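You operate a simulated robot arm through the tools that you are given. There is no shell and no other tool.

You are at the controls of a simulated robot arm. One attempt, no reset.

## Task
Shut the bench steam off and bleed it to zero through the iron.
Fine: Dark blue lever shut first; then the iron's lever off, teal lever shut, black knob turned right back; the iron stays put.
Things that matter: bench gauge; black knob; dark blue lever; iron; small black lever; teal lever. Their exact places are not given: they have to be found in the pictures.

Only the result counts: the job must be done as asked and must still hold three seconds after the hand-in. Knocking over, shifting, dropping, spilling or breaking anything else fails it.

## Robot
A 7-joint arm with a two-finger gripper, hanging from a carriage that runs on a rail from [-3, 0] to [2858, 330] (x, y) and turns from -344 to 344 degrees about z. Base frame: it is fixed where the carriage stands at the start and does not move with it; the origin is on the floor, on the carriage's upright axis, x ahead of it, y to its left, z up. Units: mm, degrees, N and s.
With the tool pointing down near the work surface it reaches from about 100 to 520 mm from the robot's upright axis, wherever it stands. Its first joint turns from -166.0 to 166.0 degrees. Places, roughly: bench gauge [2200, 200, 1200]; black knob [2300, 200, 900]; dark blue lever [2400, 200, 900]; iron [2250, 0, 750]; small black lever [2300, 0, 900]; teal lever [2000, 200, 1000]. Payload 1.37 kg.
The TCP is the grasp point between the finger pads, 16 mm short of the fingertips. In the tool frame z runs along the fingers and y along their closing line. The gripper opens to 92 mm. The gripper's body begins 74 mm behind the TCP.
Orientation is told as [roll, pitch, yaw] about the base's x, y, z axes, in that order, counted from this pose: with the fingers straight down and closing along the base's y, the tool's x points along the base's -x, its y along +y and its z along -z.

## Interface
- The arm moves only by the tool move_arm. Its argument "steps" is one flat list of numbers, 7 for each row, row after row: the shift along the tool's x, y, z in mm, then the turn, a rotation vector about the tool's x, y, z in degrees, then the finger opening in mm, from 0 to 92. In form: [tx, ty, tz, ax, ay, az, fingers, tx, ty, tz, ax, ay, az, fingers, ...]. A call has 1 to 20 rows; each row shifts and turns the commanded pose from where the row before left it, along the tool's axes as they then stand. A row lasts 0.2 s, in which the tool goes at most 50 mm and 8.6 degrees; a call with a longer step from one row to the next is refused whole, and so is a gripper value outside its range. A pose out of reach is approached as far as the arm can. The call stops where the force on the tool passes 50 N (or 10 N more than at its start, if that is more) or the arm is blocked; 0.2 s more then pass. Each finger halts on what it meets, pressing with about 26 N; the grip force reading is that of the motor and also rises with nothing between the fingers. The clock runs only during rows and for 0.2 s after the last one: add rows that do not move to give the fingers time. It gives the time, the measured TCP pose, the force on the tool (base axes), the opening and the grip force at its end, in the units of the frame above (readings bear some noise), with the torque about the TCP (base axes, N m) and any sound that the robot's microphone picked up.
- Cameras (640 x 400 px; columns grow to the right, rows downward): "scene" is now at [274.5, 3.3, 1693.8]; the picture's right is [0.01, -1.00, 0.00], its down [-0.81, -0.01, -0.59] and it looks along [0.59, 0.01, -0.81] (base axes); focal length 262 px, centre (320, 200). "wrist" rides on the gripper at [71, 19, -111] in the tool frame; the picture's right is [-0.26, 0.97, 0.00], its down [-0.78, -0.21, -0.59] and it looks along [-0.57, -0.15, 0.81] (tool axes); focal length 280 px, centre (320, 200).
- snapshot(camera): a new picture of that camera. The clock stands still meanwhile.
- raise_lower(by): slides the trunk up (or, below 0, down) by that many mm; the arm and the scene camera ride with it, the base frame stays. It gives what a move gives, with no picture.
- base_move(legs): drives the robot by 1 to 6 legs, each [ahead, left, turn to the left] in mm, mm and degrees, along the robot's own axes; the way and the turn of a leg run together, so that a leg with both is an arc; at most 1500 mm and 180 degrees a leg. The arm and the cameras ride along, it lands a little off, and it stops where it bumps. It keeps to its track: a leg is cut to what the track allows. It gives what a move gives.
- pan_tilt(pan, tilt): turns the head with the scene camera to pan (to the left, within 155 degrees either way) and tilt (down, from -29 to 69), counted from straight ahead of the robot. It gives what a move gives.
- pixel_to_xyz(camera, pixels): there is no depth. For up to 12 entries [column, row, z] of the newest picture of that camera ("zoom" is the newest enlarged one), the place [x, y] in the base frame at which the ray of that pixel passes the height z, good to about 2 mm. The clock stands still meanwhile.
- enlarge(camera, box): a new picture of the part [left, top, right, bottom] of that camera's present view, enlarged. The clock stands still meanwhile.
- hand_in(): hands the job in; it is judged then, once.

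Leave the gripper open and the arm clear of the work at the hand-in unless told otherwise.

The tools are called after "Request:" by a JSON object that holds its "method" and its "body". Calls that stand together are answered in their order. move_arm: Moves the arm, as the interface text tells. Its arguments: {"type":"object","properties":{"steps":{"type":"array"}},"required":["steps"]} The other tools are called the same way: raise_lower (by) slides the trunk up or down; base_move (legs) drives the base; pan_tilt (pan, tilt) turns the head that bears the scene camera; snapshot (camera) takes a picture; pixel_to_xyz (camera, pixels) gives the place at which the rays of pixels pass given heights; enlarge (camera, box) takes an enlarged picture of a part of a camera's view; hand_in () hands the job in.

At the start:

```text
time_s: 0.0
position: [419.4, -26.1, 1043.9]
tool_rot: [0.1, 0.0, 0.1]
contact_force: [-0.1, 0.5, -0.1]
moment: [0.01, -0.01, 0.03]
width: 91.9
finger_force: 0.0
trunk travel left (down, up): [-500.0, 160.0]
robot x, y, heading: [-1.0, 0.8, 0.0]
head pan, tilt: [0.7, 53.7]
```

scene: 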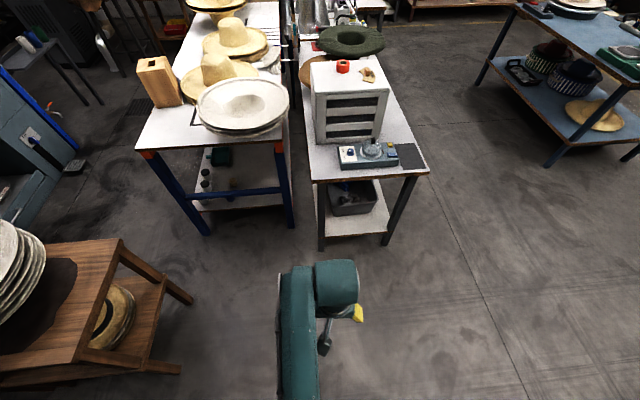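
wrist: 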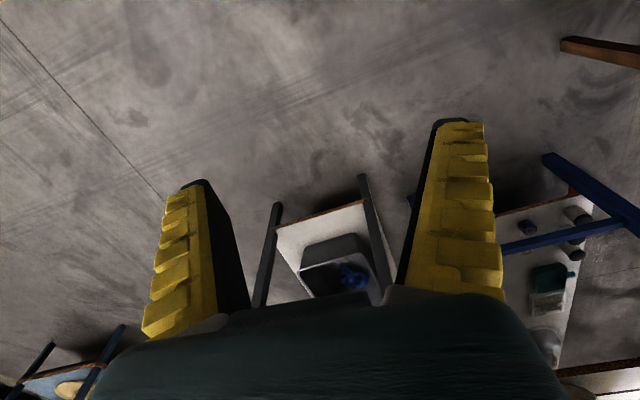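

The scene picture shows benches ahead, but the steam bench near x≈2000–2400 isn't clearly visible. I'll tilt the head up to look ahead.

Request:
{"method": "pan_tilt", "body": {"pan": 0, "tilt": 20}}

Request:
{"method": "snapshot", "body": {"camera": "scene"}}

```text
time_s: 1.0
position: [419.6, -24.6, 1042.3]
tool_rot: [0.0, 0.1, 0.0]
contact_force: [-0.4, 0.1, -0.3]
moment: [0.0, 0.01, 0.0]
width: 92.0
finger_force: 0.0
trunk travel left (down, up): [-500.0, 160.0]
robot x, y, heading: [0.1, -3.2, 0.1]
head pan, tilt: [0.0, 20.0]
```

```text
taken
```

scene: 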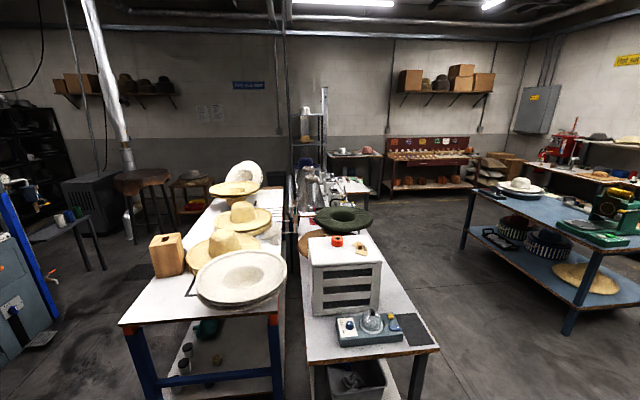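

I see something metallic with pipes around (310,185). I'll enlarge that.

Request:
{"method": "enlarge", "body": {"camera": "scene", "box": [240, 80, 400, 240]}}

```text
2.50 times, centred on (320, 160) of scene
```

zoom: 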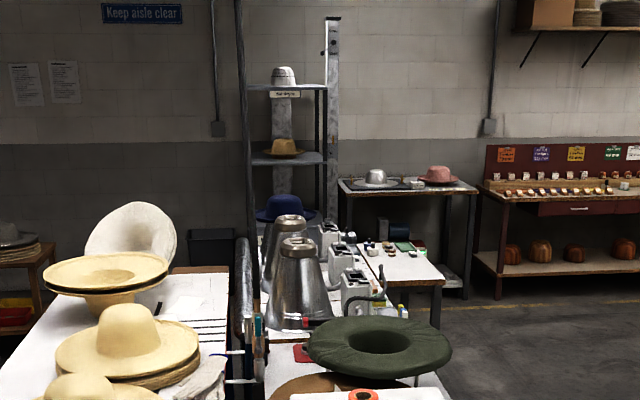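

A manifold with valves appears at zoom (245,330), by the cone-shaped metal vessels. I'll estimate heights of obstacles in the way first, using the current picture, and raise the trunk for clearance.

Request:
{"method": "raise_lower", "body": {"by": 160}}

Request:
{"method": "pan_tilt", "body": {"pan": 0, "tilt": 40}}

Request:
{"method": "snapshot", "body": {"camera": "scene"}}

```text
time_s: 2.8
position: [419.2, -25.1, 1203.4]
tool_rot: [0.0, 0.1, 0.0]
contact_force: [0.8, 0.6, 0.2]
moment: [0.02, 0.01, 0.01]
width: 91.9
finger_force: 0.1
trunk travel left (down, up): [-660.0, 0.0]
robot x, y, heading: [-1.7, 0.0, -0.0]
head pan, tilt: [0.0, 20.0]
```

```text
time_s: 3.6
position: [419.4, -24.5, 1204.6]
tool_rot: [0.1, 0.0, 0.0]
contact_force: [-0.5, 0.0, 0.8]
moment: [0.0, 0.0, -0.01]
width: 92.2
finger_force: 0.1
trunk travel left (down, up): [-660.0, 0.0]
robot x, y, heading: [3.2, -0.8, 0.1]
head pan, tilt: [0.0, 40.0]
```

```text
taken
```

scene: 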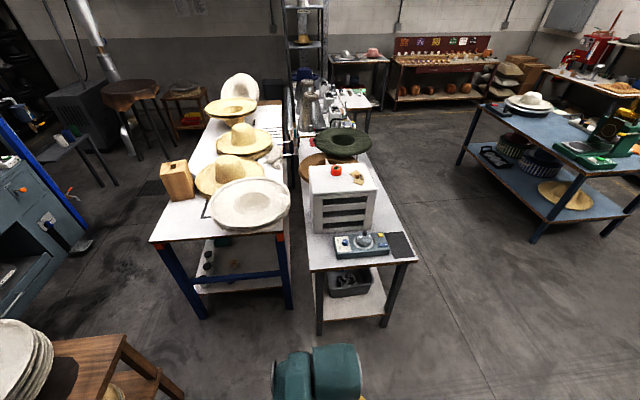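

I'll compute where the bench's front leg meets the floor (320,334), and the tabletop corner (309,270) at trial heights.

Request:
{"method": "pixel_to_xyz", "body": {"camera": "scene", "pixels": [[320, 334, 0], [384, 327, 0], [309, 270, 750], [309, 270, 800], [309, 270, 700], [309, 167, 1000], [309, 167, 1100], [314, 234, 750], [314, 234, 800], [345, 135, 1000], [292, 150, 1000], [326, 90, 1000]]}}

Request:
{"method": "enlarge", "body": {"camera": "scene", "box": [240, 60, 400, 160]}}

```text
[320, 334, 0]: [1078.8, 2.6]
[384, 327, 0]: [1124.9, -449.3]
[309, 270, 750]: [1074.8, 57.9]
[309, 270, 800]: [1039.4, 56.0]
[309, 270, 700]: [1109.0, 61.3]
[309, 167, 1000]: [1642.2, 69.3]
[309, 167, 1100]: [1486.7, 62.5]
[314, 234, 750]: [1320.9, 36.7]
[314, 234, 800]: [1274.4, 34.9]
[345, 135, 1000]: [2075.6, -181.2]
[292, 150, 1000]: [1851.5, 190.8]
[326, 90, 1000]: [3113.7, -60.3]
```

```text
4.00 times, centred on (320, 110) of scene
```

zoom: 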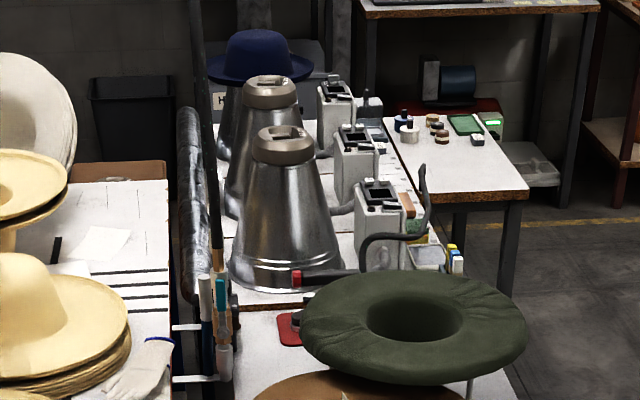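

The bench starts at x≈1075 with its top near 750; the cabinet top is around 1050–1100. I'll lift the tool by 150 mm for travel clearance, then drive partway.

Request:
{"method": "move_arm", "body": {"steps": [0, 0, -40, 0, 0, 0, 92, 0, 0, -40, 0, 0, 0, 92, 0, 0, -40, 0, 0, 0, 92, 0, 0, -30, 0, 0, 0, 92]}}

Request:
{"method": "base_move", "body": {"legs": [[900, 0, 0]]}}

Request:
{"method": "snapshot", "body": {"camera": "scene"}}

```text
time_s: 4.7
position: [419.7, -24.2, 1353.9]
tool_rot: [-0.1, 0.1, 0.1]
contact_force: [-0.8, -0.4, 0.3]
moment: [-0.02, -0.02, 0.0]
width: 91.9
finger_force: 0.0
trunk travel left (down, up): [-660.0, 0.0]
robot x, y, heading: [-0.9, 4.8, 0.0]
head pan, tilt: [0.0, 40.0]
```

```text
time_s: 9.4
position: [1311.9, 80.7, 1354.0]
tool_rot: [0.0, 0.0, 0.4]
contact_force: [-0.3, -0.1, 0.4]
moment: [0.0, 0.02, 0.0]
width: 91.8
finger_force: 0.0
trunk travel left (down, up): [-660.0, 0.0]
robot x, y, heading: [895.9, 102.4, 0.5]
head pan, tilt: [0.0, 40.0]
```

```text
taken
```

scene: 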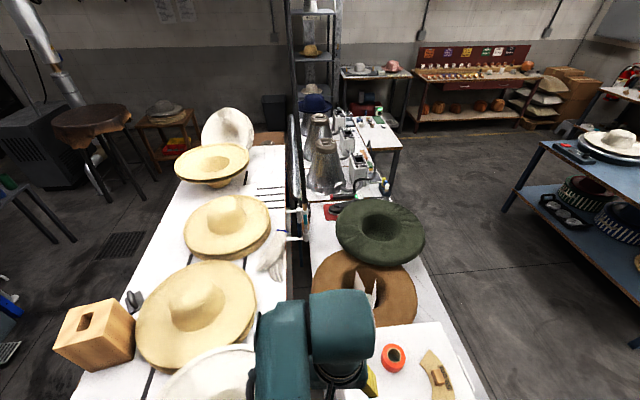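

The carriage follows a slanted line (y≈102 at x≈896). I'll enlarge the area of the manifold and cones.

Request:
{"method": "enlarge", "body": {"camera": "scene", "box": [250, 90, 430, 250]}}

```text
2.50 times, centred on (340, 170) of scene
```

zoom: 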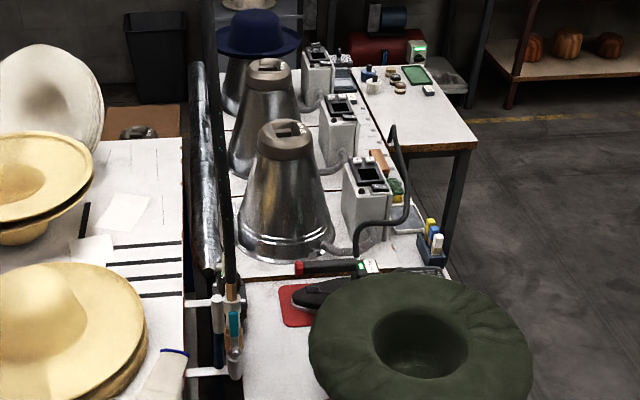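

I need to locate the tall dark post near column 290, which may be in the way. I'll look level to see it.

Request:
{"method": "pan_tilt", "body": {"pan": 0, "tilt": 15}}

Request:
{"method": "snapshot", "body": {"camera": "scene"}}

Request:
{"method": "enlarge", "body": {"camera": "scene", "box": [220, 100, 420, 300]}}

```text
time_s: 10.3
position: [1311.8, 82.3, 1354.8]
tool_rot: [0.0, 0.1, 0.6]
contact_force: [-0.2, 0.0, 0.2]
moment: [0.02, 0.02, -0.02]
width: 91.8
finger_force: 0.1
trunk travel left (down, up): [-660.0, 0.0]
robot x, y, heading: [891.0, 101.9, 0.4]
head pan, tilt: [0.0, 15.0]
```

```text
taken
```

scene: 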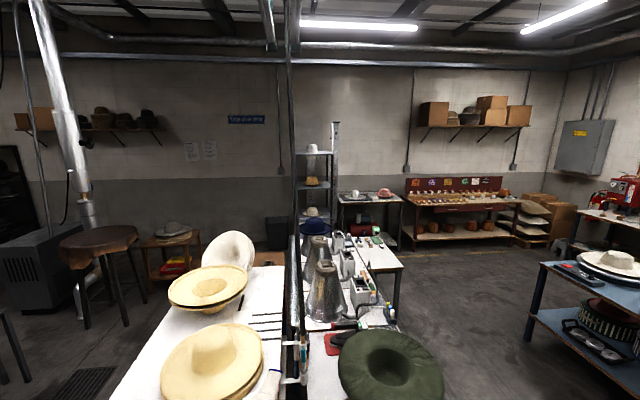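

```text
2.00 times, centred on (320, 200) of scene
```

zoom: 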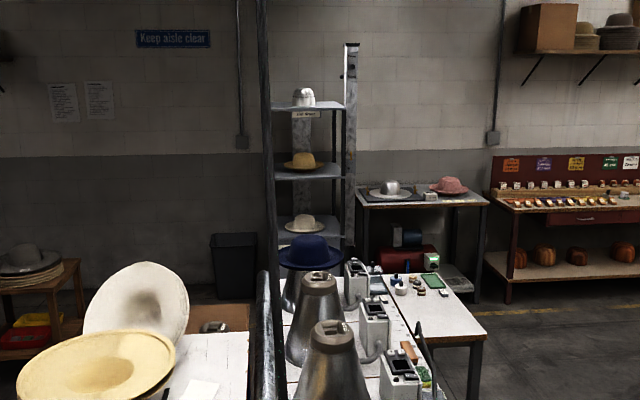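

The post to the ceiling lies nearly on my track line; I'll drive closer in a moderate step and look again to locate it.

Request:
{"method": "base_move", "body": {"legs": [[450, 0, 0]]}}

Request:
{"method": "pan_tilt", "body": {"pan": 0, "tilt": 35}}

Request:
{"method": "snapshot", "body": {"camera": "scene"}}

```text
time_s: 13.0
position: [1753.8, 134.6, 1354.2]
tool_rot: [0.0, 0.0, 0.8]
contact_force: [0.1, -1.1, 0.4]
moment: [-0.02, 0.02, 0.0]
width: 91.7
finger_force: 0.1
trunk travel left (down, up): [-660.0, 0.0]
robot x, y, heading: [1333.7, 152.6, 0.8]
head pan, tilt: [0.0, 15.0]
```

```text
time_s: 13.8
position: [1754.2, 135.2, 1354.6]
tool_rot: [0.0, 0.0, 0.8]
contact_force: [0.2, 0.1, -0.1]
moment: [-0.04, 0.02, 0.0]
width: 91.8
finger_force: 0.1
trunk travel left (down, up): [-660.0, 0.0]
robot x, y, heading: [1331.8, 153.8, 0.7]
head pan, tilt: [0.0, 35.0]
```

```text
taken
```

scene: 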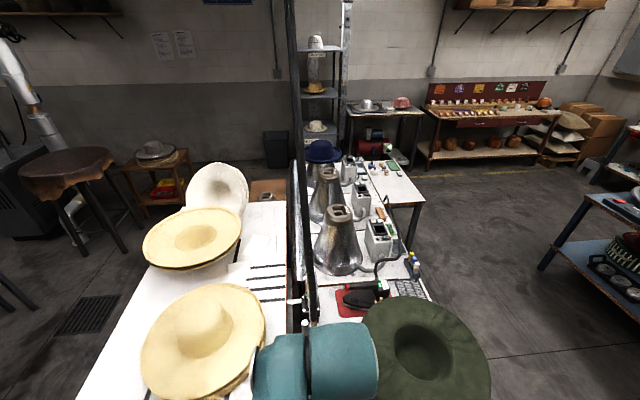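

Request:
{"method": "enlarge", "body": {"camera": "scene", "box": [240, 220, 440, 345]}}

Request:
{"method": "pixel_to_xyz", "body": {"camera": "scene", "pixels": [[292, 30, 1500], [295, 100, 1200], [307, 268, 1000], [340, 312, 760], [318, 325, 1000], [360, 296, 760]]}}

```text
3.20 times, centred on (340, 282) of scene
```

zoom: 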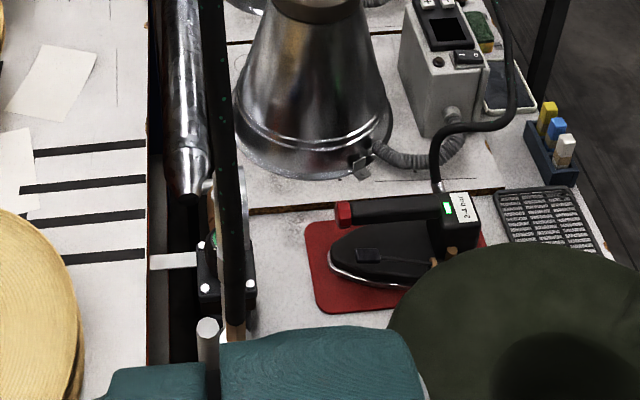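

```text
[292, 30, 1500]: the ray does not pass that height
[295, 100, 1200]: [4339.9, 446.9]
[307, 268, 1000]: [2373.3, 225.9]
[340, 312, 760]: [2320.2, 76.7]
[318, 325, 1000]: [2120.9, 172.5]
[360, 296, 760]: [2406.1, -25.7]
```

The iron (black body, red handle tip) sits on a red mat around (360,300), and the manifold with its post is in front of my arm around (310,310). I'll swing the robot to the right so the arm is out of the way, and keep the head looking ahead.

Request:
{"method": "base_move", "body": {"legs": [[0, 0, -80]]}}

Request:
{"method": "pan_tilt", "body": {"pan": 80, "tilt": 40}}

Request:
{"method": "snapshot", "body": {"camera": "scene"}}

```text
time_s: 17.6
position: [1390.8, -262.4, 1354.4]
tool_rot: [0.0, -0.1, -78.5]
contact_force: [0.5, 0.4, 0.7]
moment: [-0.01, -0.02, 0.01]
width: 91.9
finger_force: 0.0
trunk travel left (down, up): [-660.0, 0.0]
robot x, y, heading: [1334.2, 155.0, -78.4]
head pan, tilt: [0.0, 35.0]
```

```text
time_s: 19.2
position: [1392.3, -263.0, 1354.1]
tool_rot: [0.0, 0.0, -78.6]
contact_force: [-0.5, -0.7, 0.1]
moment: [0.0, 0.02, 0.0]
width: 91.9
finger_force: 0.0
trunk travel left (down, up): [-660.0, 0.0]
robot x, y, heading: [1332.6, 157.6, -78.7]
head pan, tilt: [80.0, 40.0]
```

```text
taken
```

scene: 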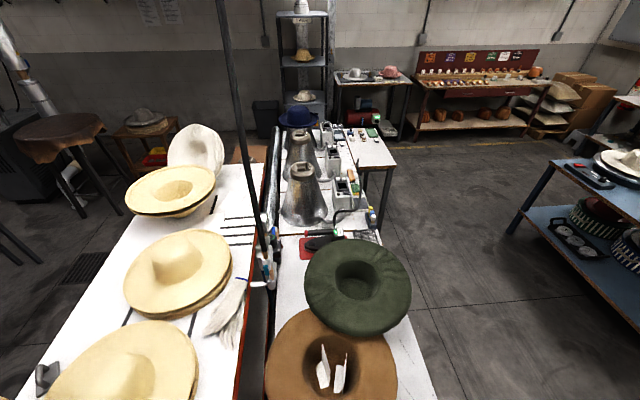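

The post now shows from (218,0) to (265,260), a different parallax. I'll get its bearing and enlarge the manifold.

Request:
{"method": "pixel_to_xyz", "body": {"camera": "scene", "pixels": [[247, 160, 1000], [247, 160, 1200], [247, 160, 1400], [262, 240, 1000], [262, 240, 1100], [262, 240, 1200], [272, 280, 900], [272, 280, 1000]]}}

Request:
{"method": "enlarge", "body": {"camera": "scene", "box": [210, 200, 370, 300]}}

```text
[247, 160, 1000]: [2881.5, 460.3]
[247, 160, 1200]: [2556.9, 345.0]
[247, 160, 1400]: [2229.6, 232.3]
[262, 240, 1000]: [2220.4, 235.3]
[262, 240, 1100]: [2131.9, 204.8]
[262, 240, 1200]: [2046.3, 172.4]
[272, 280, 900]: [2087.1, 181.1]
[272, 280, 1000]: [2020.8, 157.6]
```

```text
4.00 times, centred on (290, 250) of scene
```

zoom: 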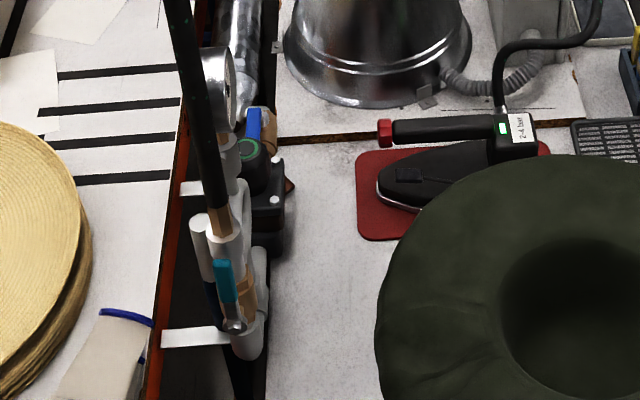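

I can see the gauge (zoom 220,85, edge-on), the dark blue lever (255,123), the black knob with a green ring (248,152), the teal lever (225,285), and the iron on the red mat with a hose and "2-4 bar" label. The post is at about (2195, 220). I'll drive 350 mm closer along the track.

Request:
{"method": "base_move", "body": {"legs": [[29, 349, 0]]}}

Request:
{"method": "snapshot", "body": {"camera": "scene"}}

```text
time_s: 21.5
position: [1744.6, -222.4, 1353.3]
tool_rot: [-0.1, -0.1, -78.5]
contact_force: [-0.1, 0.7, 0.0]
moment: [-0.05, 0.02, 0.0]
width: 91.8
finger_force: 0.2
trunk travel left (down, up): [-660.0, 0.0]
robot x, y, heading: [1684.0, 192.7, -78.6]
head pan, tilt: [80.0, 40.0]
```

```text
taken
```

scene: 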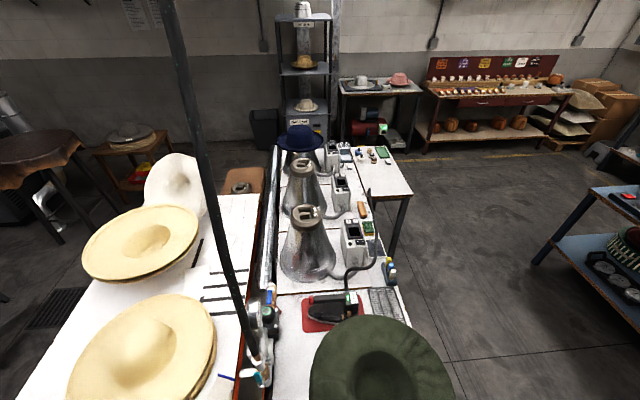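

I'll measure the post's bearing again and zoom in on the manifold.

Request:
{"method": "pixel_to_xyz", "body": {"camera": "scene", "pixels": [[205, 150, 1300], [205, 150, 1500], [240, 310, 1000], [240, 310, 1200], [255, 360, 900], [255, 360, 1000], [255, 360, 1100], [268, 290, 900], [340, 310, 760], [262, 380, 1000]]}}

Request:
{"method": "enlarge", "body": {"camera": "scene", "box": [200, 260, 360, 400]}}

```text
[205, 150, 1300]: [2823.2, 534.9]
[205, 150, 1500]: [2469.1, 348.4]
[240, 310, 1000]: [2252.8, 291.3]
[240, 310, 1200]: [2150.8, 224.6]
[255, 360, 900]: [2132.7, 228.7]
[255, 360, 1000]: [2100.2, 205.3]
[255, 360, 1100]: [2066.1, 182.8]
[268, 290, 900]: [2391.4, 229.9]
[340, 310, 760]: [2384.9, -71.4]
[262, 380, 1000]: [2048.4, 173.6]
```

```text
2.86 times, centred on (280, 330) of scene
```

zoom: 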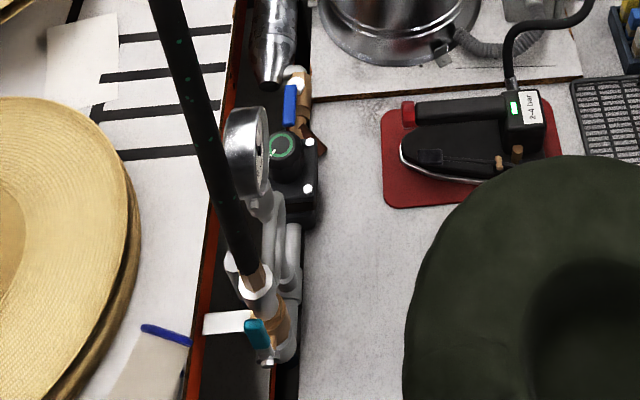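

The post leans (bottom at about (2095,200,1030), higher up further ahead), so I must keep the arm clear of it. I'll drive about 200 mm further while still turned right, then look.

Request:
{"method": "base_move", "body": {"legs": [[17, 199, 0]]}}

Request:
{"method": "pan_tilt", "body": {"pan": 90, "tilt": 52}}

Request:
{"method": "snapshot", "body": {"camera": "scene"}}

```text
time_s: 23.0
position: [1939.1, -198.8, 1353.2]
tool_rot: [0.0, 0.0, -78.7]
contact_force: [-0.1, 0.4, -0.4]
moment: [0.0, 0.02, -0.02]
width: 91.9
finger_force: 0.0
trunk travel left (down, up): [-660.0, 0.0]
robot x, y, heading: [1876.5, 218.4, -78.6]
head pan, tilt: [80.0, 40.0]
```

```text
time_s: 23.8
position: [1939.3, -199.5, 1353.8]
tool_rot: [0.0, 0.0, -78.7]
contact_force: [-0.1, 0.7, 0.2]
moment: [-0.02, 0.0, 0.01]
width: 91.8
finger_force: 0.0
trunk travel left (down, up): [-660.0, 0.0]
robot x, y, heading: [1882.3, 216.2, -78.8]
head pan, tilt: [90.0, 52.0]
```

```text
taken
```

scene: 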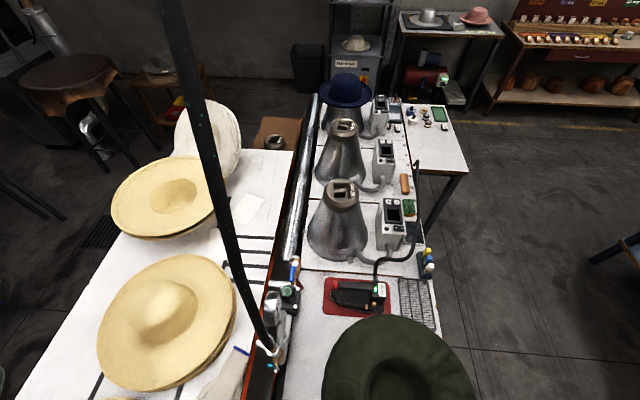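

Request:
{"method": "enlarge", "body": {"camera": "scene", "box": [230, 250, 330, 380]}}

Request:
{"method": "enlarge", "body": {"camera": "scene", "box": [310, 260, 430, 340]}}

Request:
{"method": "pixel_to_xyz", "body": {"camera": "scene", "pixels": [[180, 20, 1700], [210, 170, 1500], [210, 170, 1300], [258, 330, 1100], [264, 345, 1100], [264, 345, 1000], [295, 270, 900], [295, 270, 1000], [288, 292, 900], [358, 297, 800], [380, 292, 850], [275, 367, 1000]]}}

```text
3.08 times, centred on (280, 315) of scene
```

zoom: 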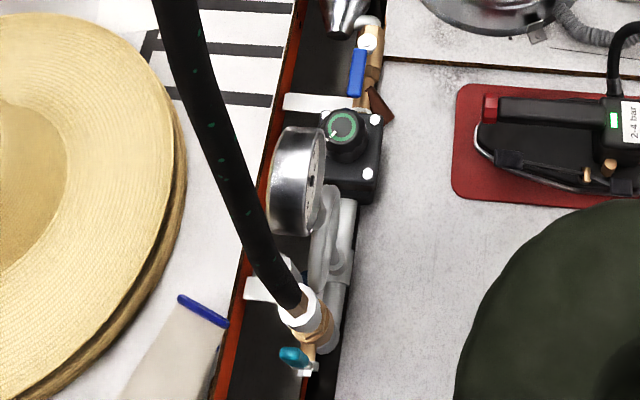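

```text
5.00 times, centred on (370, 300) of scene
```

zoom: 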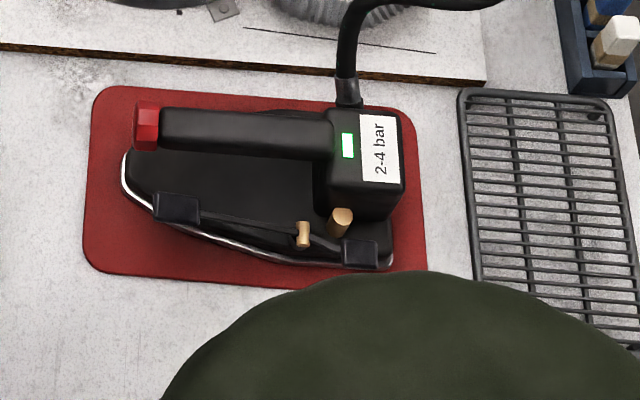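

```text
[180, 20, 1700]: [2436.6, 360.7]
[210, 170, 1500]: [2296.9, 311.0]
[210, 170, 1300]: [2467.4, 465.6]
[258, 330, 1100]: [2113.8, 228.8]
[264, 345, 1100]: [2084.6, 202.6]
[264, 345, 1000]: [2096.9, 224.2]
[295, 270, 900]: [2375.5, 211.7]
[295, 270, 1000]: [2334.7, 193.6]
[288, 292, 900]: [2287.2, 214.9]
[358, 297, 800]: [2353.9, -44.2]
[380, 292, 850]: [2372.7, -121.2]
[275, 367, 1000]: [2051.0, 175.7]
```

The black line is a hose from the teal valve's outlet up to the ceiling. On the iron I see a thin side linkage with two black blocks and brass pins. I'll turn the robot to heading about -30 so the wrist camera comes over the iron.

Request:
{"method": "base_move", "body": {"legs": [[0, 0, 45]]}}

Request:
{"method": "pan_tilt", "body": {"pan": 30, "tilt": 60}}

Request:
{"method": "snapshot", "body": {"camera": "scene"}}

Request:
{"method": "snapshot", "body": {"camera": "wrist"}}

```text
time_s: 26.2
position: [2211.1, -41.6, 1352.9]
tool_rot: [0.0, 0.0, -34.6]
contact_force: [-0.3, -0.2, 0.4]
moment: [0.01, 0.01, 0.01]
width: 91.9
finger_force: 0.0
trunk travel left (down, up): [-660.0, 0.0]
robot x, y, heading: [1879.0, 216.3, -34.7]
head pan, tilt: [90.0, 52.0]
```

```text
time_s: 27.5
position: [2212.1, -42.1, 1353.4]
tool_rot: [0.0, 0.0, -34.6]
contact_force: [-0.6, -0.2, 1.0]
moment: [-0.02, 0.01, 0.01]
width: 92.2
finger_force: 0.1
trunk travel left (down, up): [-660.0, 0.0]
robot x, y, heading: [1879.9, 215.9, -34.6]
head pan, tilt: [30.0, 60.0]
```

```text
taken
```

scene: 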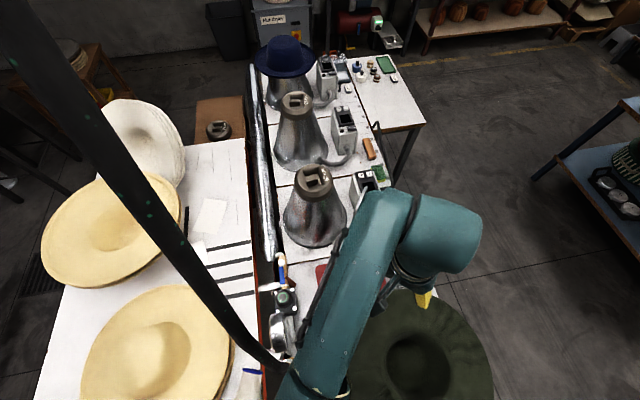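

```text
taken
```

wrist: 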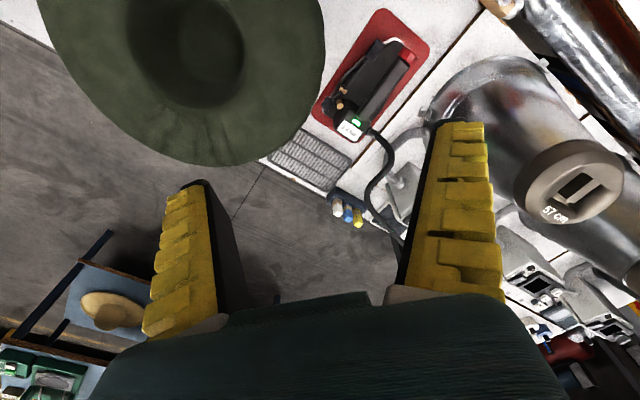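

The iron appears in the wrist view at (365,80). I'll enlarge it.

Request:
{"method": "enlarge", "body": {"camera": "wrist", "box": [300, 5, 440, 145]}}

Request:
{"method": "enlarge", "body": {"camera": "scene", "box": [230, 240, 340, 380]}}

```text
2.86 times, centred on (370, 75) of wrist
```

zoom: 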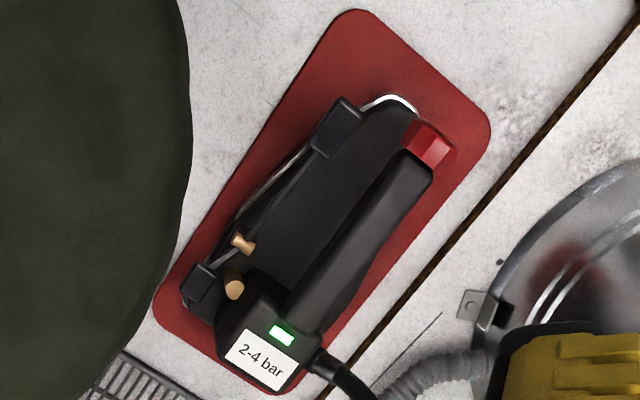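

```text
2.86 times, centred on (285, 310) of scene
```

zoom: 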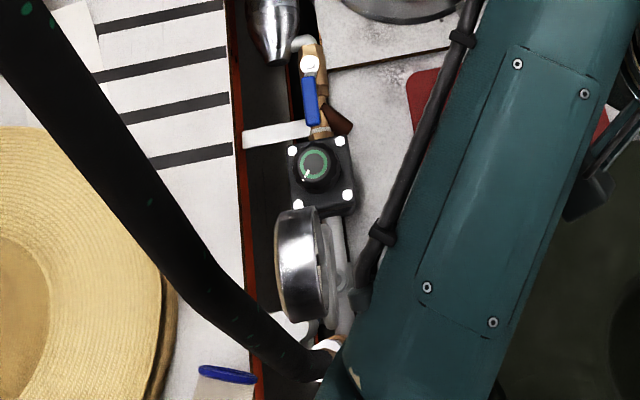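

I'll locate the hose in 3D precisely, from this camera position, since the arm must avoid it. Querying points along the hose.

Request:
{"method": "pixel_to_xyz", "body": {"camera": "scene", "pixels": [[270, 355, 1100], [270, 355, 1200], [230, 310, 1200], [230, 310, 1400], [180, 255, 1200], [180, 255, 1400], [120, 180, 1400], [120, 180, 1600], [80, 120, 1400], [80, 120, 1600], [40, 60, 1600], [40, 60, 1700]]}}

```text
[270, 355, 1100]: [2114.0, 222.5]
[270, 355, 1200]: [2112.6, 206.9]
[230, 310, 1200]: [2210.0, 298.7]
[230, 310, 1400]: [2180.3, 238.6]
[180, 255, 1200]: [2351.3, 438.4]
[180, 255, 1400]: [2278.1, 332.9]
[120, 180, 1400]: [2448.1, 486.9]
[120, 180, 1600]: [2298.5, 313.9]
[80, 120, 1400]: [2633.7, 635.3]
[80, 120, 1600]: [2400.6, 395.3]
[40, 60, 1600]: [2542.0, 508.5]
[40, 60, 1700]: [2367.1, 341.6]
```

The hose rises at about (2180,239,1400) → (2208,232,1600) → (2213,203,1770). I'll look up to see where it goes and what I hang from.

Request:
{"method": "pan_tilt", "body": {"pan": 60, "tilt": -29}}

Request:
{"method": "snapshot", "body": {"camera": "scene"}}

Request:
{"method": "pan_tilt", "body": {"pan": 60, "tilt": 20}}

Request:
{"method": "snapshot", "body": {"camera": "scene"}}

```text
time_s: 29.1
position: [2212.9, -42.0, 1354.5]
tool_rot: [0.0, 0.0, -34.5]
contact_force: [0.3, 0.1, 0.8]
moment: [-0.02, -0.02, 0.0]
width: 91.9
finger_force: 0.1
trunk travel left (down, up): [-660.0, 0.0]
robot x, y, heading: [1878.3, 216.9, -34.7]
head pan, tilt: [60.0, -28.6]
```

```text
taken
```

scene: 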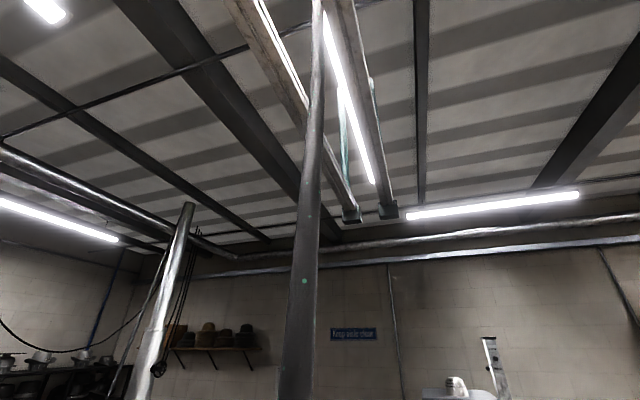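

```text
time_s: 30.3
position: [2211.7, -42.1, 1353.6]
tool_rot: [0.0, 0.1, -34.7]
contact_force: [-0.2, 0.2, -0.5]
moment: [0.01, 0.0, 0.02]
width: 91.9
finger_force: 0.1
trunk travel left (down, up): [-660.0, 0.0]
robot x, y, heading: [1878.0, 215.3, -34.6]
head pan, tilt: [60.0, 20.0]
```

```text
taken
```

scene: 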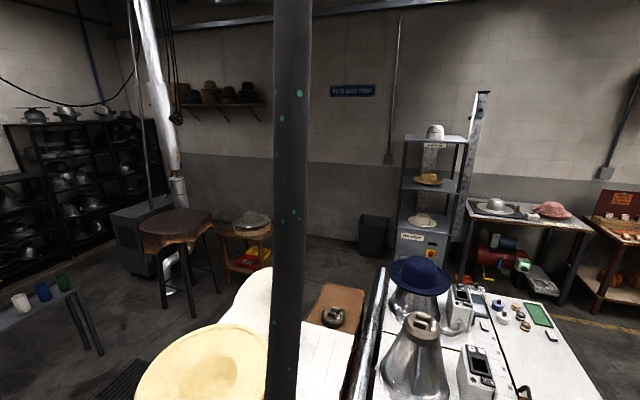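

The hose rises vertically to the ceiling between the overhead rails, right on the track at x≈2210, so the robot must work from x<2200 on the right side of the hose. I'll turn right to about -60 and creep along the track to x≈1990.

Request:
{"method": "base_move", "body": {"legs": [[0, 0, -25], [44, 101, 0]]}}

Request:
{"method": "pan_tilt", "body": {"pan": 85, "tilt": 60}}

Request:
{"method": "snapshot", "body": {"camera": "scene"}}

```text
time_s: 32.8
position: [2181.7, -145.5, 1354.1]
tool_rot: [0.1, 0.0, -59.4]
contact_force: [0.5, 0.2, 0.8]
moment: [-0.02, 0.03, -0.02]
width: 91.7
finger_force: 0.1
trunk travel left (down, up): [-660.0, 0.0]
robot x, y, heading: [1990.5, 236.9, -59.4]
head pan, tilt: [60.0, 20.0]
```

```text
time_s: 33.9
position: [2184.2, -145.1, 1354.0]
tool_rot: [-0.1, 0.1, -59.5]
contact_force: [-0.4, -0.6, 0.4]
moment: [0.0, 0.01, 0.0]
width: 92.0
finger_force: 0.1
trunk travel left (down, up): [-660.0, 0.0]
robot x, y, heading: [1989.9, 228.7, -59.5]
head pan, tilt: [85.0, 60.0]
```

```text
taken
```

scene: 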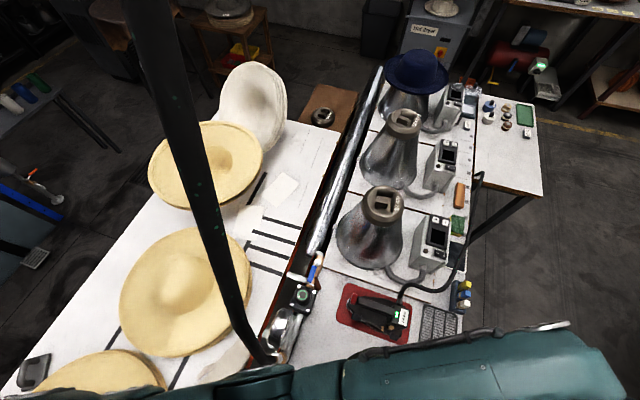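

I'll enlarge the manifold and iron from here.

Request:
{"method": "enlarge", "body": {"camera": "scene", "box": [240, 240, 360, 370]}}

Request:
{"method": "enlarge", "body": {"camera": "scene", "box": [320, 270, 440, 350]}}

Request:
{"method": "snapshot", "body": {"camera": "wrist"}}

```text
3.08 times, centred on (300, 305) of scene
```

zoom: 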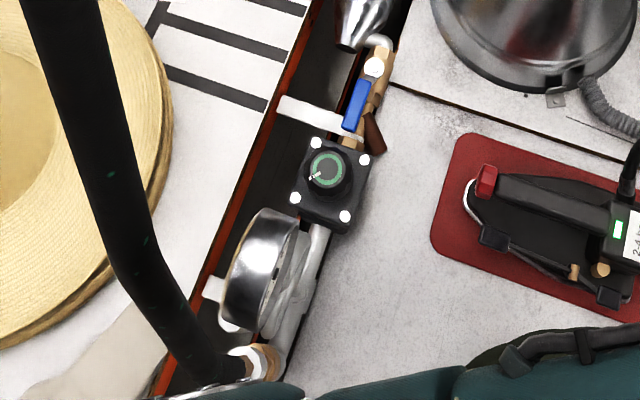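

```text
5.00 times, centred on (380, 310) of scene
```

zoom: 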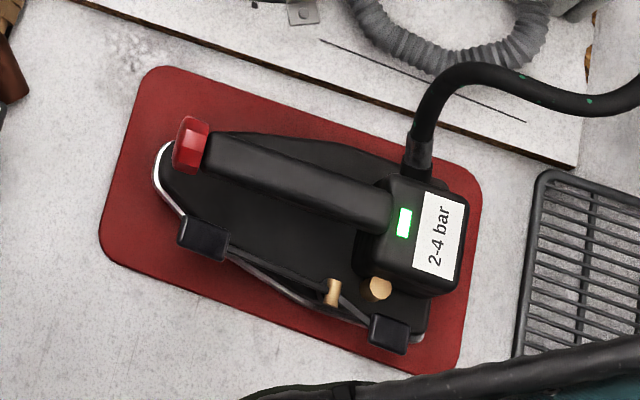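

```text
taken
```

wrist: 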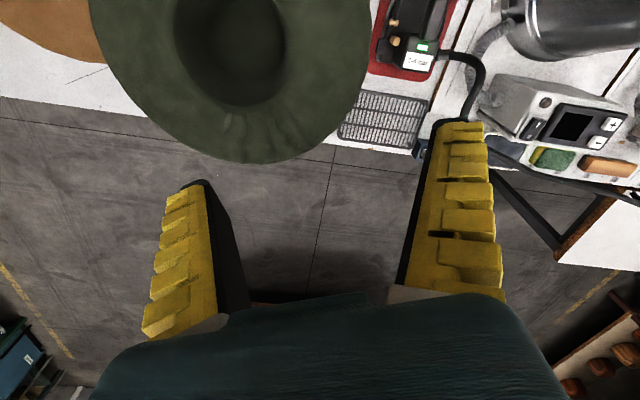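

The iron's side rocker: black pads at both ends of a bar pivoting on a brass pin. I'll bring the wrist camera to look at the manifold from the right side; first rotate the tool in place to yaw +90 at this height.

Request:
{"method": "move_arm", "body": {"steps": [0, 0, 0, 0, 0, -8.3, 92, 0, 0, 0, 0, 0, -8.3, 92, 0, 0, 0, 0, 0, -8.3, 92, 0, 0, 0, 0, 0, -8.3, 92, 0, 0, 0, 0, 0, -8.3, 92, 0, 0, 0, 0, 0, -8.3, 92, 0, 0, 0, 0, 0, -8.3, 92, 0, 0, 0, 0, 0, -8.3, 92, 0, 0, 0, 0, 0, -8.3, 92, 0, 0, 0, 0, 0, -8.3, 92, 0, 0, 0, 0, 0, -8.3, 92, 0, 0, 0, 0, 0, -8.3, 92, 0, 0, 0, 0, 0, -8.3, 92, 0, 0, 0, 0, 0, -8.3, 92, 0, 0, 0, 0, 0, -8.3, 92, 0, 0, 0, 0, 0, -8.3, 92, 0, 0, 0, 0, 0, -8.3, 92, 0, 0, 0, 0, 0, -8.3, 92]}}

Request:
{"method": "snapshot", "body": {"camera": "scene"}}

Request:
{"method": "snapshot", "body": {"camera": "wrist"}}

```text
time_s: 37.6
position: [2182.5, -144.5, 1354.0]
tool_rot: [0.0, 0.0, 90.2]
contact_force: [0.0, 0.1, 0.7]
moment: [-0.01, -0.01, -0.04]
width: 91.9
finger_force: 0.0
trunk travel left (down, up): [-660.0, 0.0]
robot x, y, heading: [1987.0, 228.3, -59.3]
head pan, tilt: [85.0, 60.0]
```

```text
taken
```

scene: 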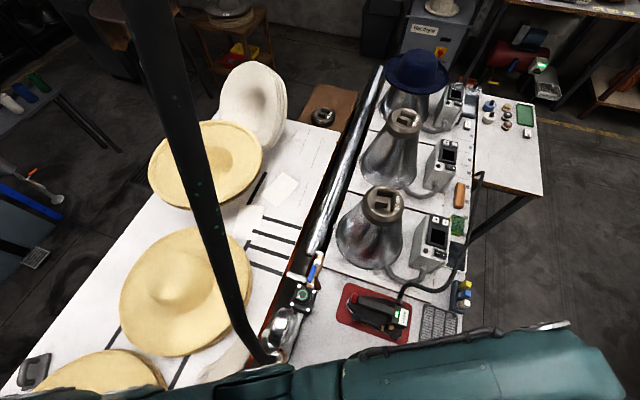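

```text
taken
```

wrist: 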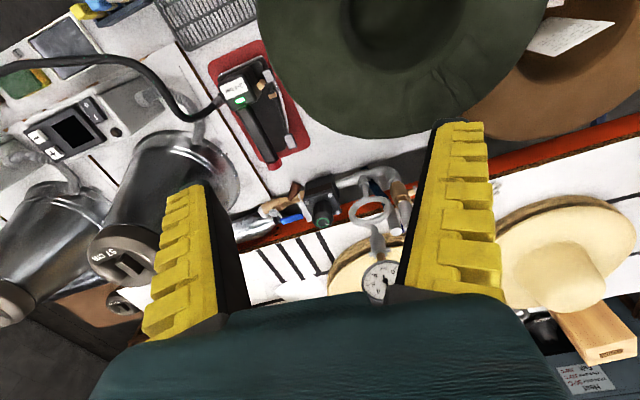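

The wrist camera now shows the iron, manifold and gauge face (380,280). I'll enlarge these.

Request:
{"method": "enlarge", "body": {"camera": "wrist", "box": [235, 150, 435, 300]}}

Request:
{"method": "enlarge", "body": {"camera": "wrist", "box": [200, 40, 320, 170]}}

```text
2.67 times, centred on (335, 225) of wrist
```

zoom: 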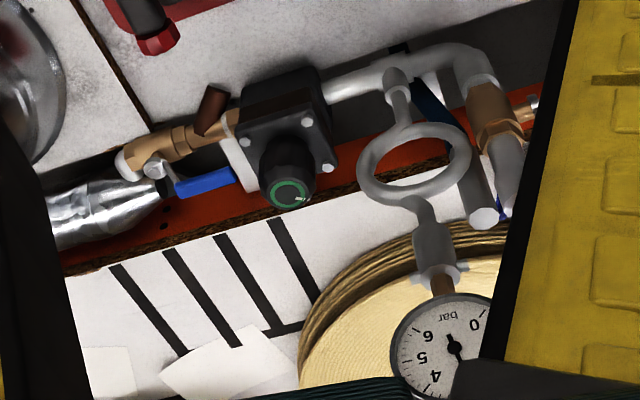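

```text
3.08 times, centred on (260, 105) of wrist
```

zoom: 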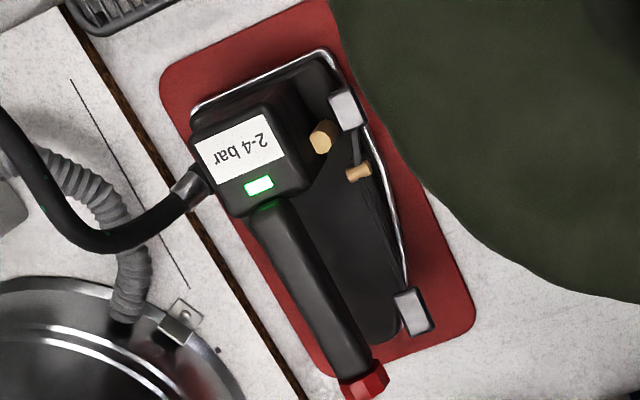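

The manifold is clear: blue lever lies along the pipe toward the regulator (open), knob axis vertical with a white pointer, pigtail and gauge. I'll record rays for triangulation.

Request:
{"method": "pixel_to_xyz", "body": {"camera": "wrist", "pixels": [[302, 215.6, 900], [302, 215.6, 1000], [274.3, 214.5, 900], [274.3, 214.5, 1000], [323.8, 222.4, 900], [323.8, 222.4, 1000], [380, 280, 1100], [380, 280, 1200], [284.7, 120, 800], [284.7, 120, 850], [267.2, 70, 800], [267.2, 70, 850]]}}

Request:
{"method": "enlarge", "body": {"camera": "scene", "box": [280, 240, 340, 320]}}

```text
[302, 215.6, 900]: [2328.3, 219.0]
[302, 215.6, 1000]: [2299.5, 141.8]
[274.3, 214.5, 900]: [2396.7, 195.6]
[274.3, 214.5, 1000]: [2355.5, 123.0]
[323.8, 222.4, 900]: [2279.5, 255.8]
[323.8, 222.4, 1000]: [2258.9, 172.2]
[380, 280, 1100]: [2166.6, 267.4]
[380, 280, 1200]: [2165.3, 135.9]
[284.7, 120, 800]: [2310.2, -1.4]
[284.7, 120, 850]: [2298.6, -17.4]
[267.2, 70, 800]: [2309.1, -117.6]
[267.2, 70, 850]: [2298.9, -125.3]
```

```text
5.00 times, centred on (310, 280) of scene
```

zoom: 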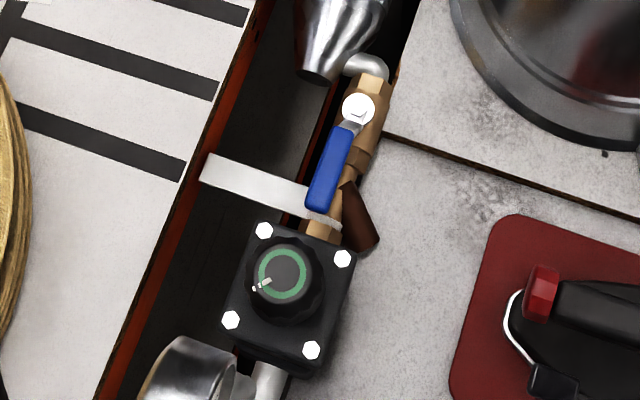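

I'll triangulate using the scene camera too: lever tip (310,281), stem (317.4,261.6), knob centre (302.6,295).

Request:
{"method": "pixel_to_xyz", "body": {"camera": "scene", "pixels": [[310, 281, 900], [310, 281, 1000], [317.4, 261.6, 900], [317.4, 261.6, 1000], [302.6, 295, 900], [302.6, 295, 1000], [284, 320, 1100], [284, 320, 1200]]}}

```text
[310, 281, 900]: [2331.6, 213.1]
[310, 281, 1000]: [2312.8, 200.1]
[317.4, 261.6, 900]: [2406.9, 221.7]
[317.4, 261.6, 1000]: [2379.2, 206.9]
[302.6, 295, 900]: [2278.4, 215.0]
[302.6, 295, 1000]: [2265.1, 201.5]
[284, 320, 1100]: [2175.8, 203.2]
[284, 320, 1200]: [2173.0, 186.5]
```

Results: lever tip ≈ (2328,212,909), knob top ≈ (2269,207,958). I'll move the wrist nearer to (2300,30,1120) for closer views.

Request:
{"method": "move_arm", "body": {"steps": [-21.8, -14.7, 29.2, 0, 0, 0, 92, -21.8, -14.7, 29.2, 0, 0, 0, 92, -21.8, -14.7, 29.2, 0, 0, 0, 92, -21.8, -14.7, 29.2, 0, 0, 0, 92, -21.8, -14.7, 29.2, 0, 0, 0, 92, -21.8, -14.7, 29.2, 0, 0, 0, 92, -21.8, -14.7, 29.2, 0, 0, 0, 92, -21.8, -14.7, 29.2, 0, 0, 0, 92, 0, 0, 0, 0, 0, 0, 92]}}

Request:
{"method": "snapshot", "body": {"camera": "wrist"}}

Request:
{"method": "snapshot", "body": {"camera": "scene"}}

```text
time_s: 39.6
position: [2300.1, 30.7, 1121.7]
tool_rot: [0.0, 0.1, 90.0]
contact_force: [-0.6, -0.3, -0.2]
moment: [-0.01, 0.01, 0.02]
width: 91.9
finger_force: 0.0
trunk travel left (down, up): [-660.0, 0.0]
robot x, y, heading: [1991.4, 233.1, -59.1]
head pan, tilt: [85.0, 60.0]
```

```text
taken
```

wrist: 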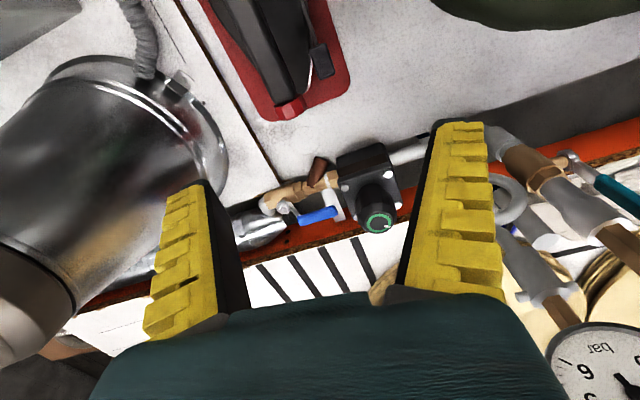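

```text
taken
```

scene: 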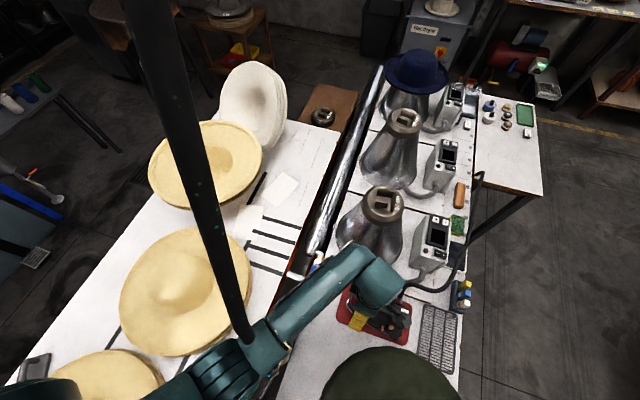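

Good views. Enlarging the lever/knob region and the gauge/teal region.

Request:
{"method": "enlarge", "body": {"camera": "wrist", "box": [240, 140, 420, 250]}}

Request:
{"method": "enlarge", "body": {"camera": "wrist", "box": [480, 120, 640, 400]}}

Request:
{"method": "enlarge", "body": {"camera": "wrist", "box": [200, 0, 360, 130]}}

```text
3.56 times, centred on (330, 195) of wrist
```

zoom: 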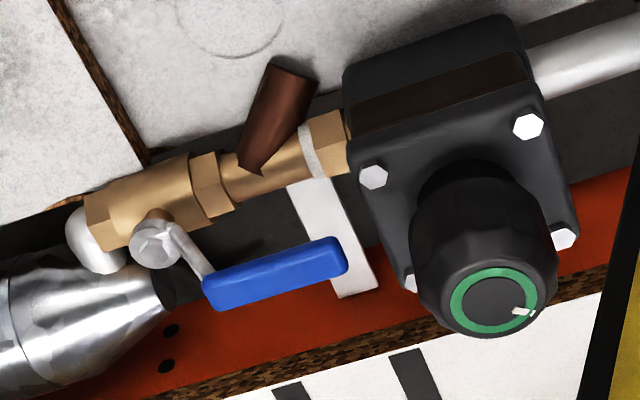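

```text
1.43 times, centred on (560, 260) of wrist
```

zoom: 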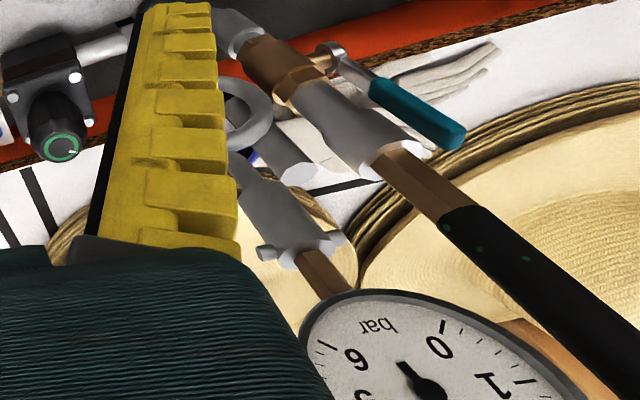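

```text
3.08 times, centred on (280, 65) of wrist
```

zoom: 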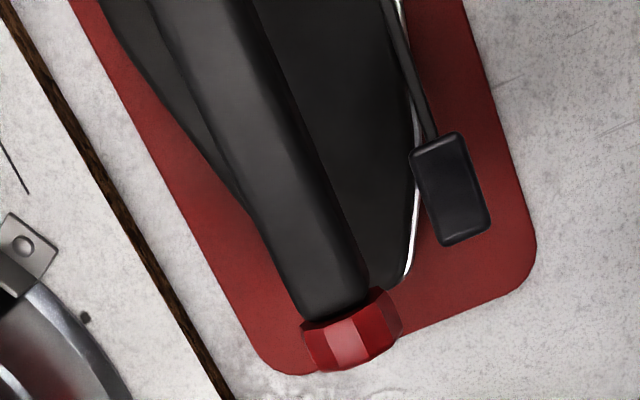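

Now it's clear: the dark blue valve has a vertical stem with the grip pointing -x along the pipe; the teal lever is on the vertical outlet pipe with a horizontal stem facing -x and its grip pointing up. I'll triangulate these points.

Request:
{"method": "pixel_to_xyz", "body": {"camera": "wrist", "pixels": [[337, 210.5, 900], [337, 210.5, 950], [298.5, 220.9, 900], [298.5, 220.9, 950], [283, 207.7, 880], [283, 207.7, 900], [379.8, 223.1, 950], [379.8, 223.1, 1000], [561, 155, 950], [561, 155, 1000], [630, 210, 950], [630, 210, 1050]]}}

Request:
{"method": "pixel_to_xyz", "body": {"camera": "wrist", "pixels": [[320.6, 61, 800], [320.6, 61, 850], [290, 105, 800], [290, 105, 850], [548, 220, 1100], [548, 220, 1000]]}}

```text
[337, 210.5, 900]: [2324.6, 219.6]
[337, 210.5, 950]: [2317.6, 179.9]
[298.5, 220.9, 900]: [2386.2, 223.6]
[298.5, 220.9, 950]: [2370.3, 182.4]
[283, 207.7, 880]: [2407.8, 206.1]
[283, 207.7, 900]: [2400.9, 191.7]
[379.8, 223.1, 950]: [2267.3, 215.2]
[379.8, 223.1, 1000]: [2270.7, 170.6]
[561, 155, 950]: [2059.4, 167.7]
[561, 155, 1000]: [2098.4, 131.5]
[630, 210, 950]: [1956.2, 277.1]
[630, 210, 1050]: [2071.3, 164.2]
```

```text
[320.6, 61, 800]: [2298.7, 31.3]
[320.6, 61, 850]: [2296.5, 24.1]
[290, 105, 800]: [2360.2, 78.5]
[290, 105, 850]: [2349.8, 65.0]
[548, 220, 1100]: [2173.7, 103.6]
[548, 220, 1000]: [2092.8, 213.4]
```

Blue grip spans ≈(2386,219)→(2323,211) at z≈908; nut at ≈(2419,228,850). Now I'll back away from the manifold to centre the iron in the wrist view and see its lever state.

Request:
{"method": "move_arm", "body": {"steps": [40, 0, 0, 0, 0, 0, 92, 40, 0, 0, 0, 0, 0, 92, 40, 0, 0, 0, 0, 0, 92, 0, 0, 0, 0, 0, 0, 92]}}

Request:
{"method": "snapshot", "body": {"camera": "wrist"}}

Request:
{"method": "enlarge", "body": {"camera": "wrist", "box": [180, 40, 400, 200]}}

```text
time_s: 40.6
position: [2301.8, -90.5, 1121.2]
tool_rot: [0.0, -0.1, 90.0]
contact_force: [0.1, -0.6, -0.1]
moment: [-0.02, 0.01, -0.02]
width: 91.8
finger_force: 0.0
trunk travel left (down, up): [-660.0, 0.0]
robot x, y, heading: [1990.4, 227.9, -59.7]
head pan, tilt: [85.0, 60.0]
```

```text
taken
```

wrist: 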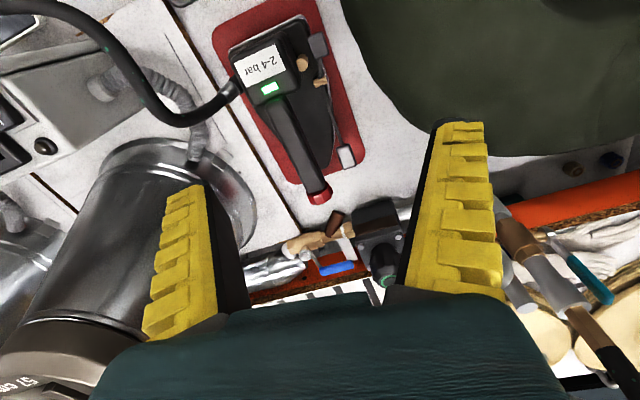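

```text
2.50 times, centred on (290, 120) of wrist
```

zoom: 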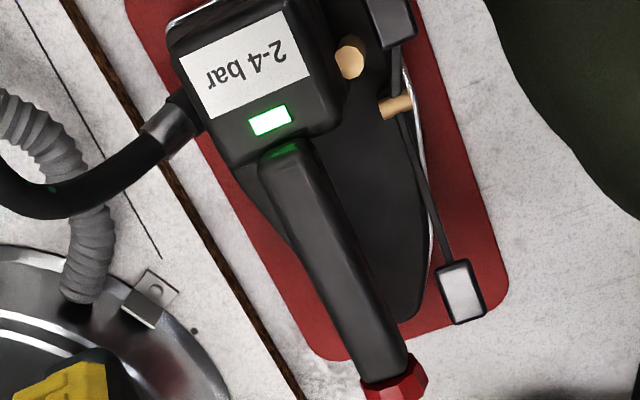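

I see the rocker: pivot pin at (321,82), heel pad at (319,46), toe pad at (347,157) in the wrist picture. Let me triangulate them.

Request:
{"method": "pixel_to_xyz", "body": {"camera": "wrist", "pixels": [[346.8, 156.8, 800], [346.8, 156.8, 850], [318.8, 46, 800], [318.8, 46, 850], [321.2, 82, 800], [321.2, 82, 850], [318, 195, 800], [318, 195, 850], [270, 88, 850], [270, 88, 900]]}}

Request:
{"method": "pixel_to_xyz", "body": {"camera": "scene", "pixels": [[356.6, 317.6, 800], [356.6, 317.6, 850], [393.6, 336.6, 800], [393.6, 336.6, 850], [382, 328.4, 800], [382, 328.4, 850], [353.6, 299, 800], [353.6, 299, 850]]}}

```text
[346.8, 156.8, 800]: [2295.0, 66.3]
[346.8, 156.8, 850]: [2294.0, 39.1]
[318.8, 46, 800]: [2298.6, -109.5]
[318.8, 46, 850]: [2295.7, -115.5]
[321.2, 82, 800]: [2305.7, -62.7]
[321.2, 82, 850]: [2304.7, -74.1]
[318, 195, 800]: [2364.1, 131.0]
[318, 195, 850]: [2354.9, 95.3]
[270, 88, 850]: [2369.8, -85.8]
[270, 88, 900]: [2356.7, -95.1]
```

```text
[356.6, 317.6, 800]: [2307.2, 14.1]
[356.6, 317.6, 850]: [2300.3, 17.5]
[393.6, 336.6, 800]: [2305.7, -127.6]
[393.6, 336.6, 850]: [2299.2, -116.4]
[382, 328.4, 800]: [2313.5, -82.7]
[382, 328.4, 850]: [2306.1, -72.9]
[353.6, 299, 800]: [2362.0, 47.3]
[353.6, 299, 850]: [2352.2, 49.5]
```

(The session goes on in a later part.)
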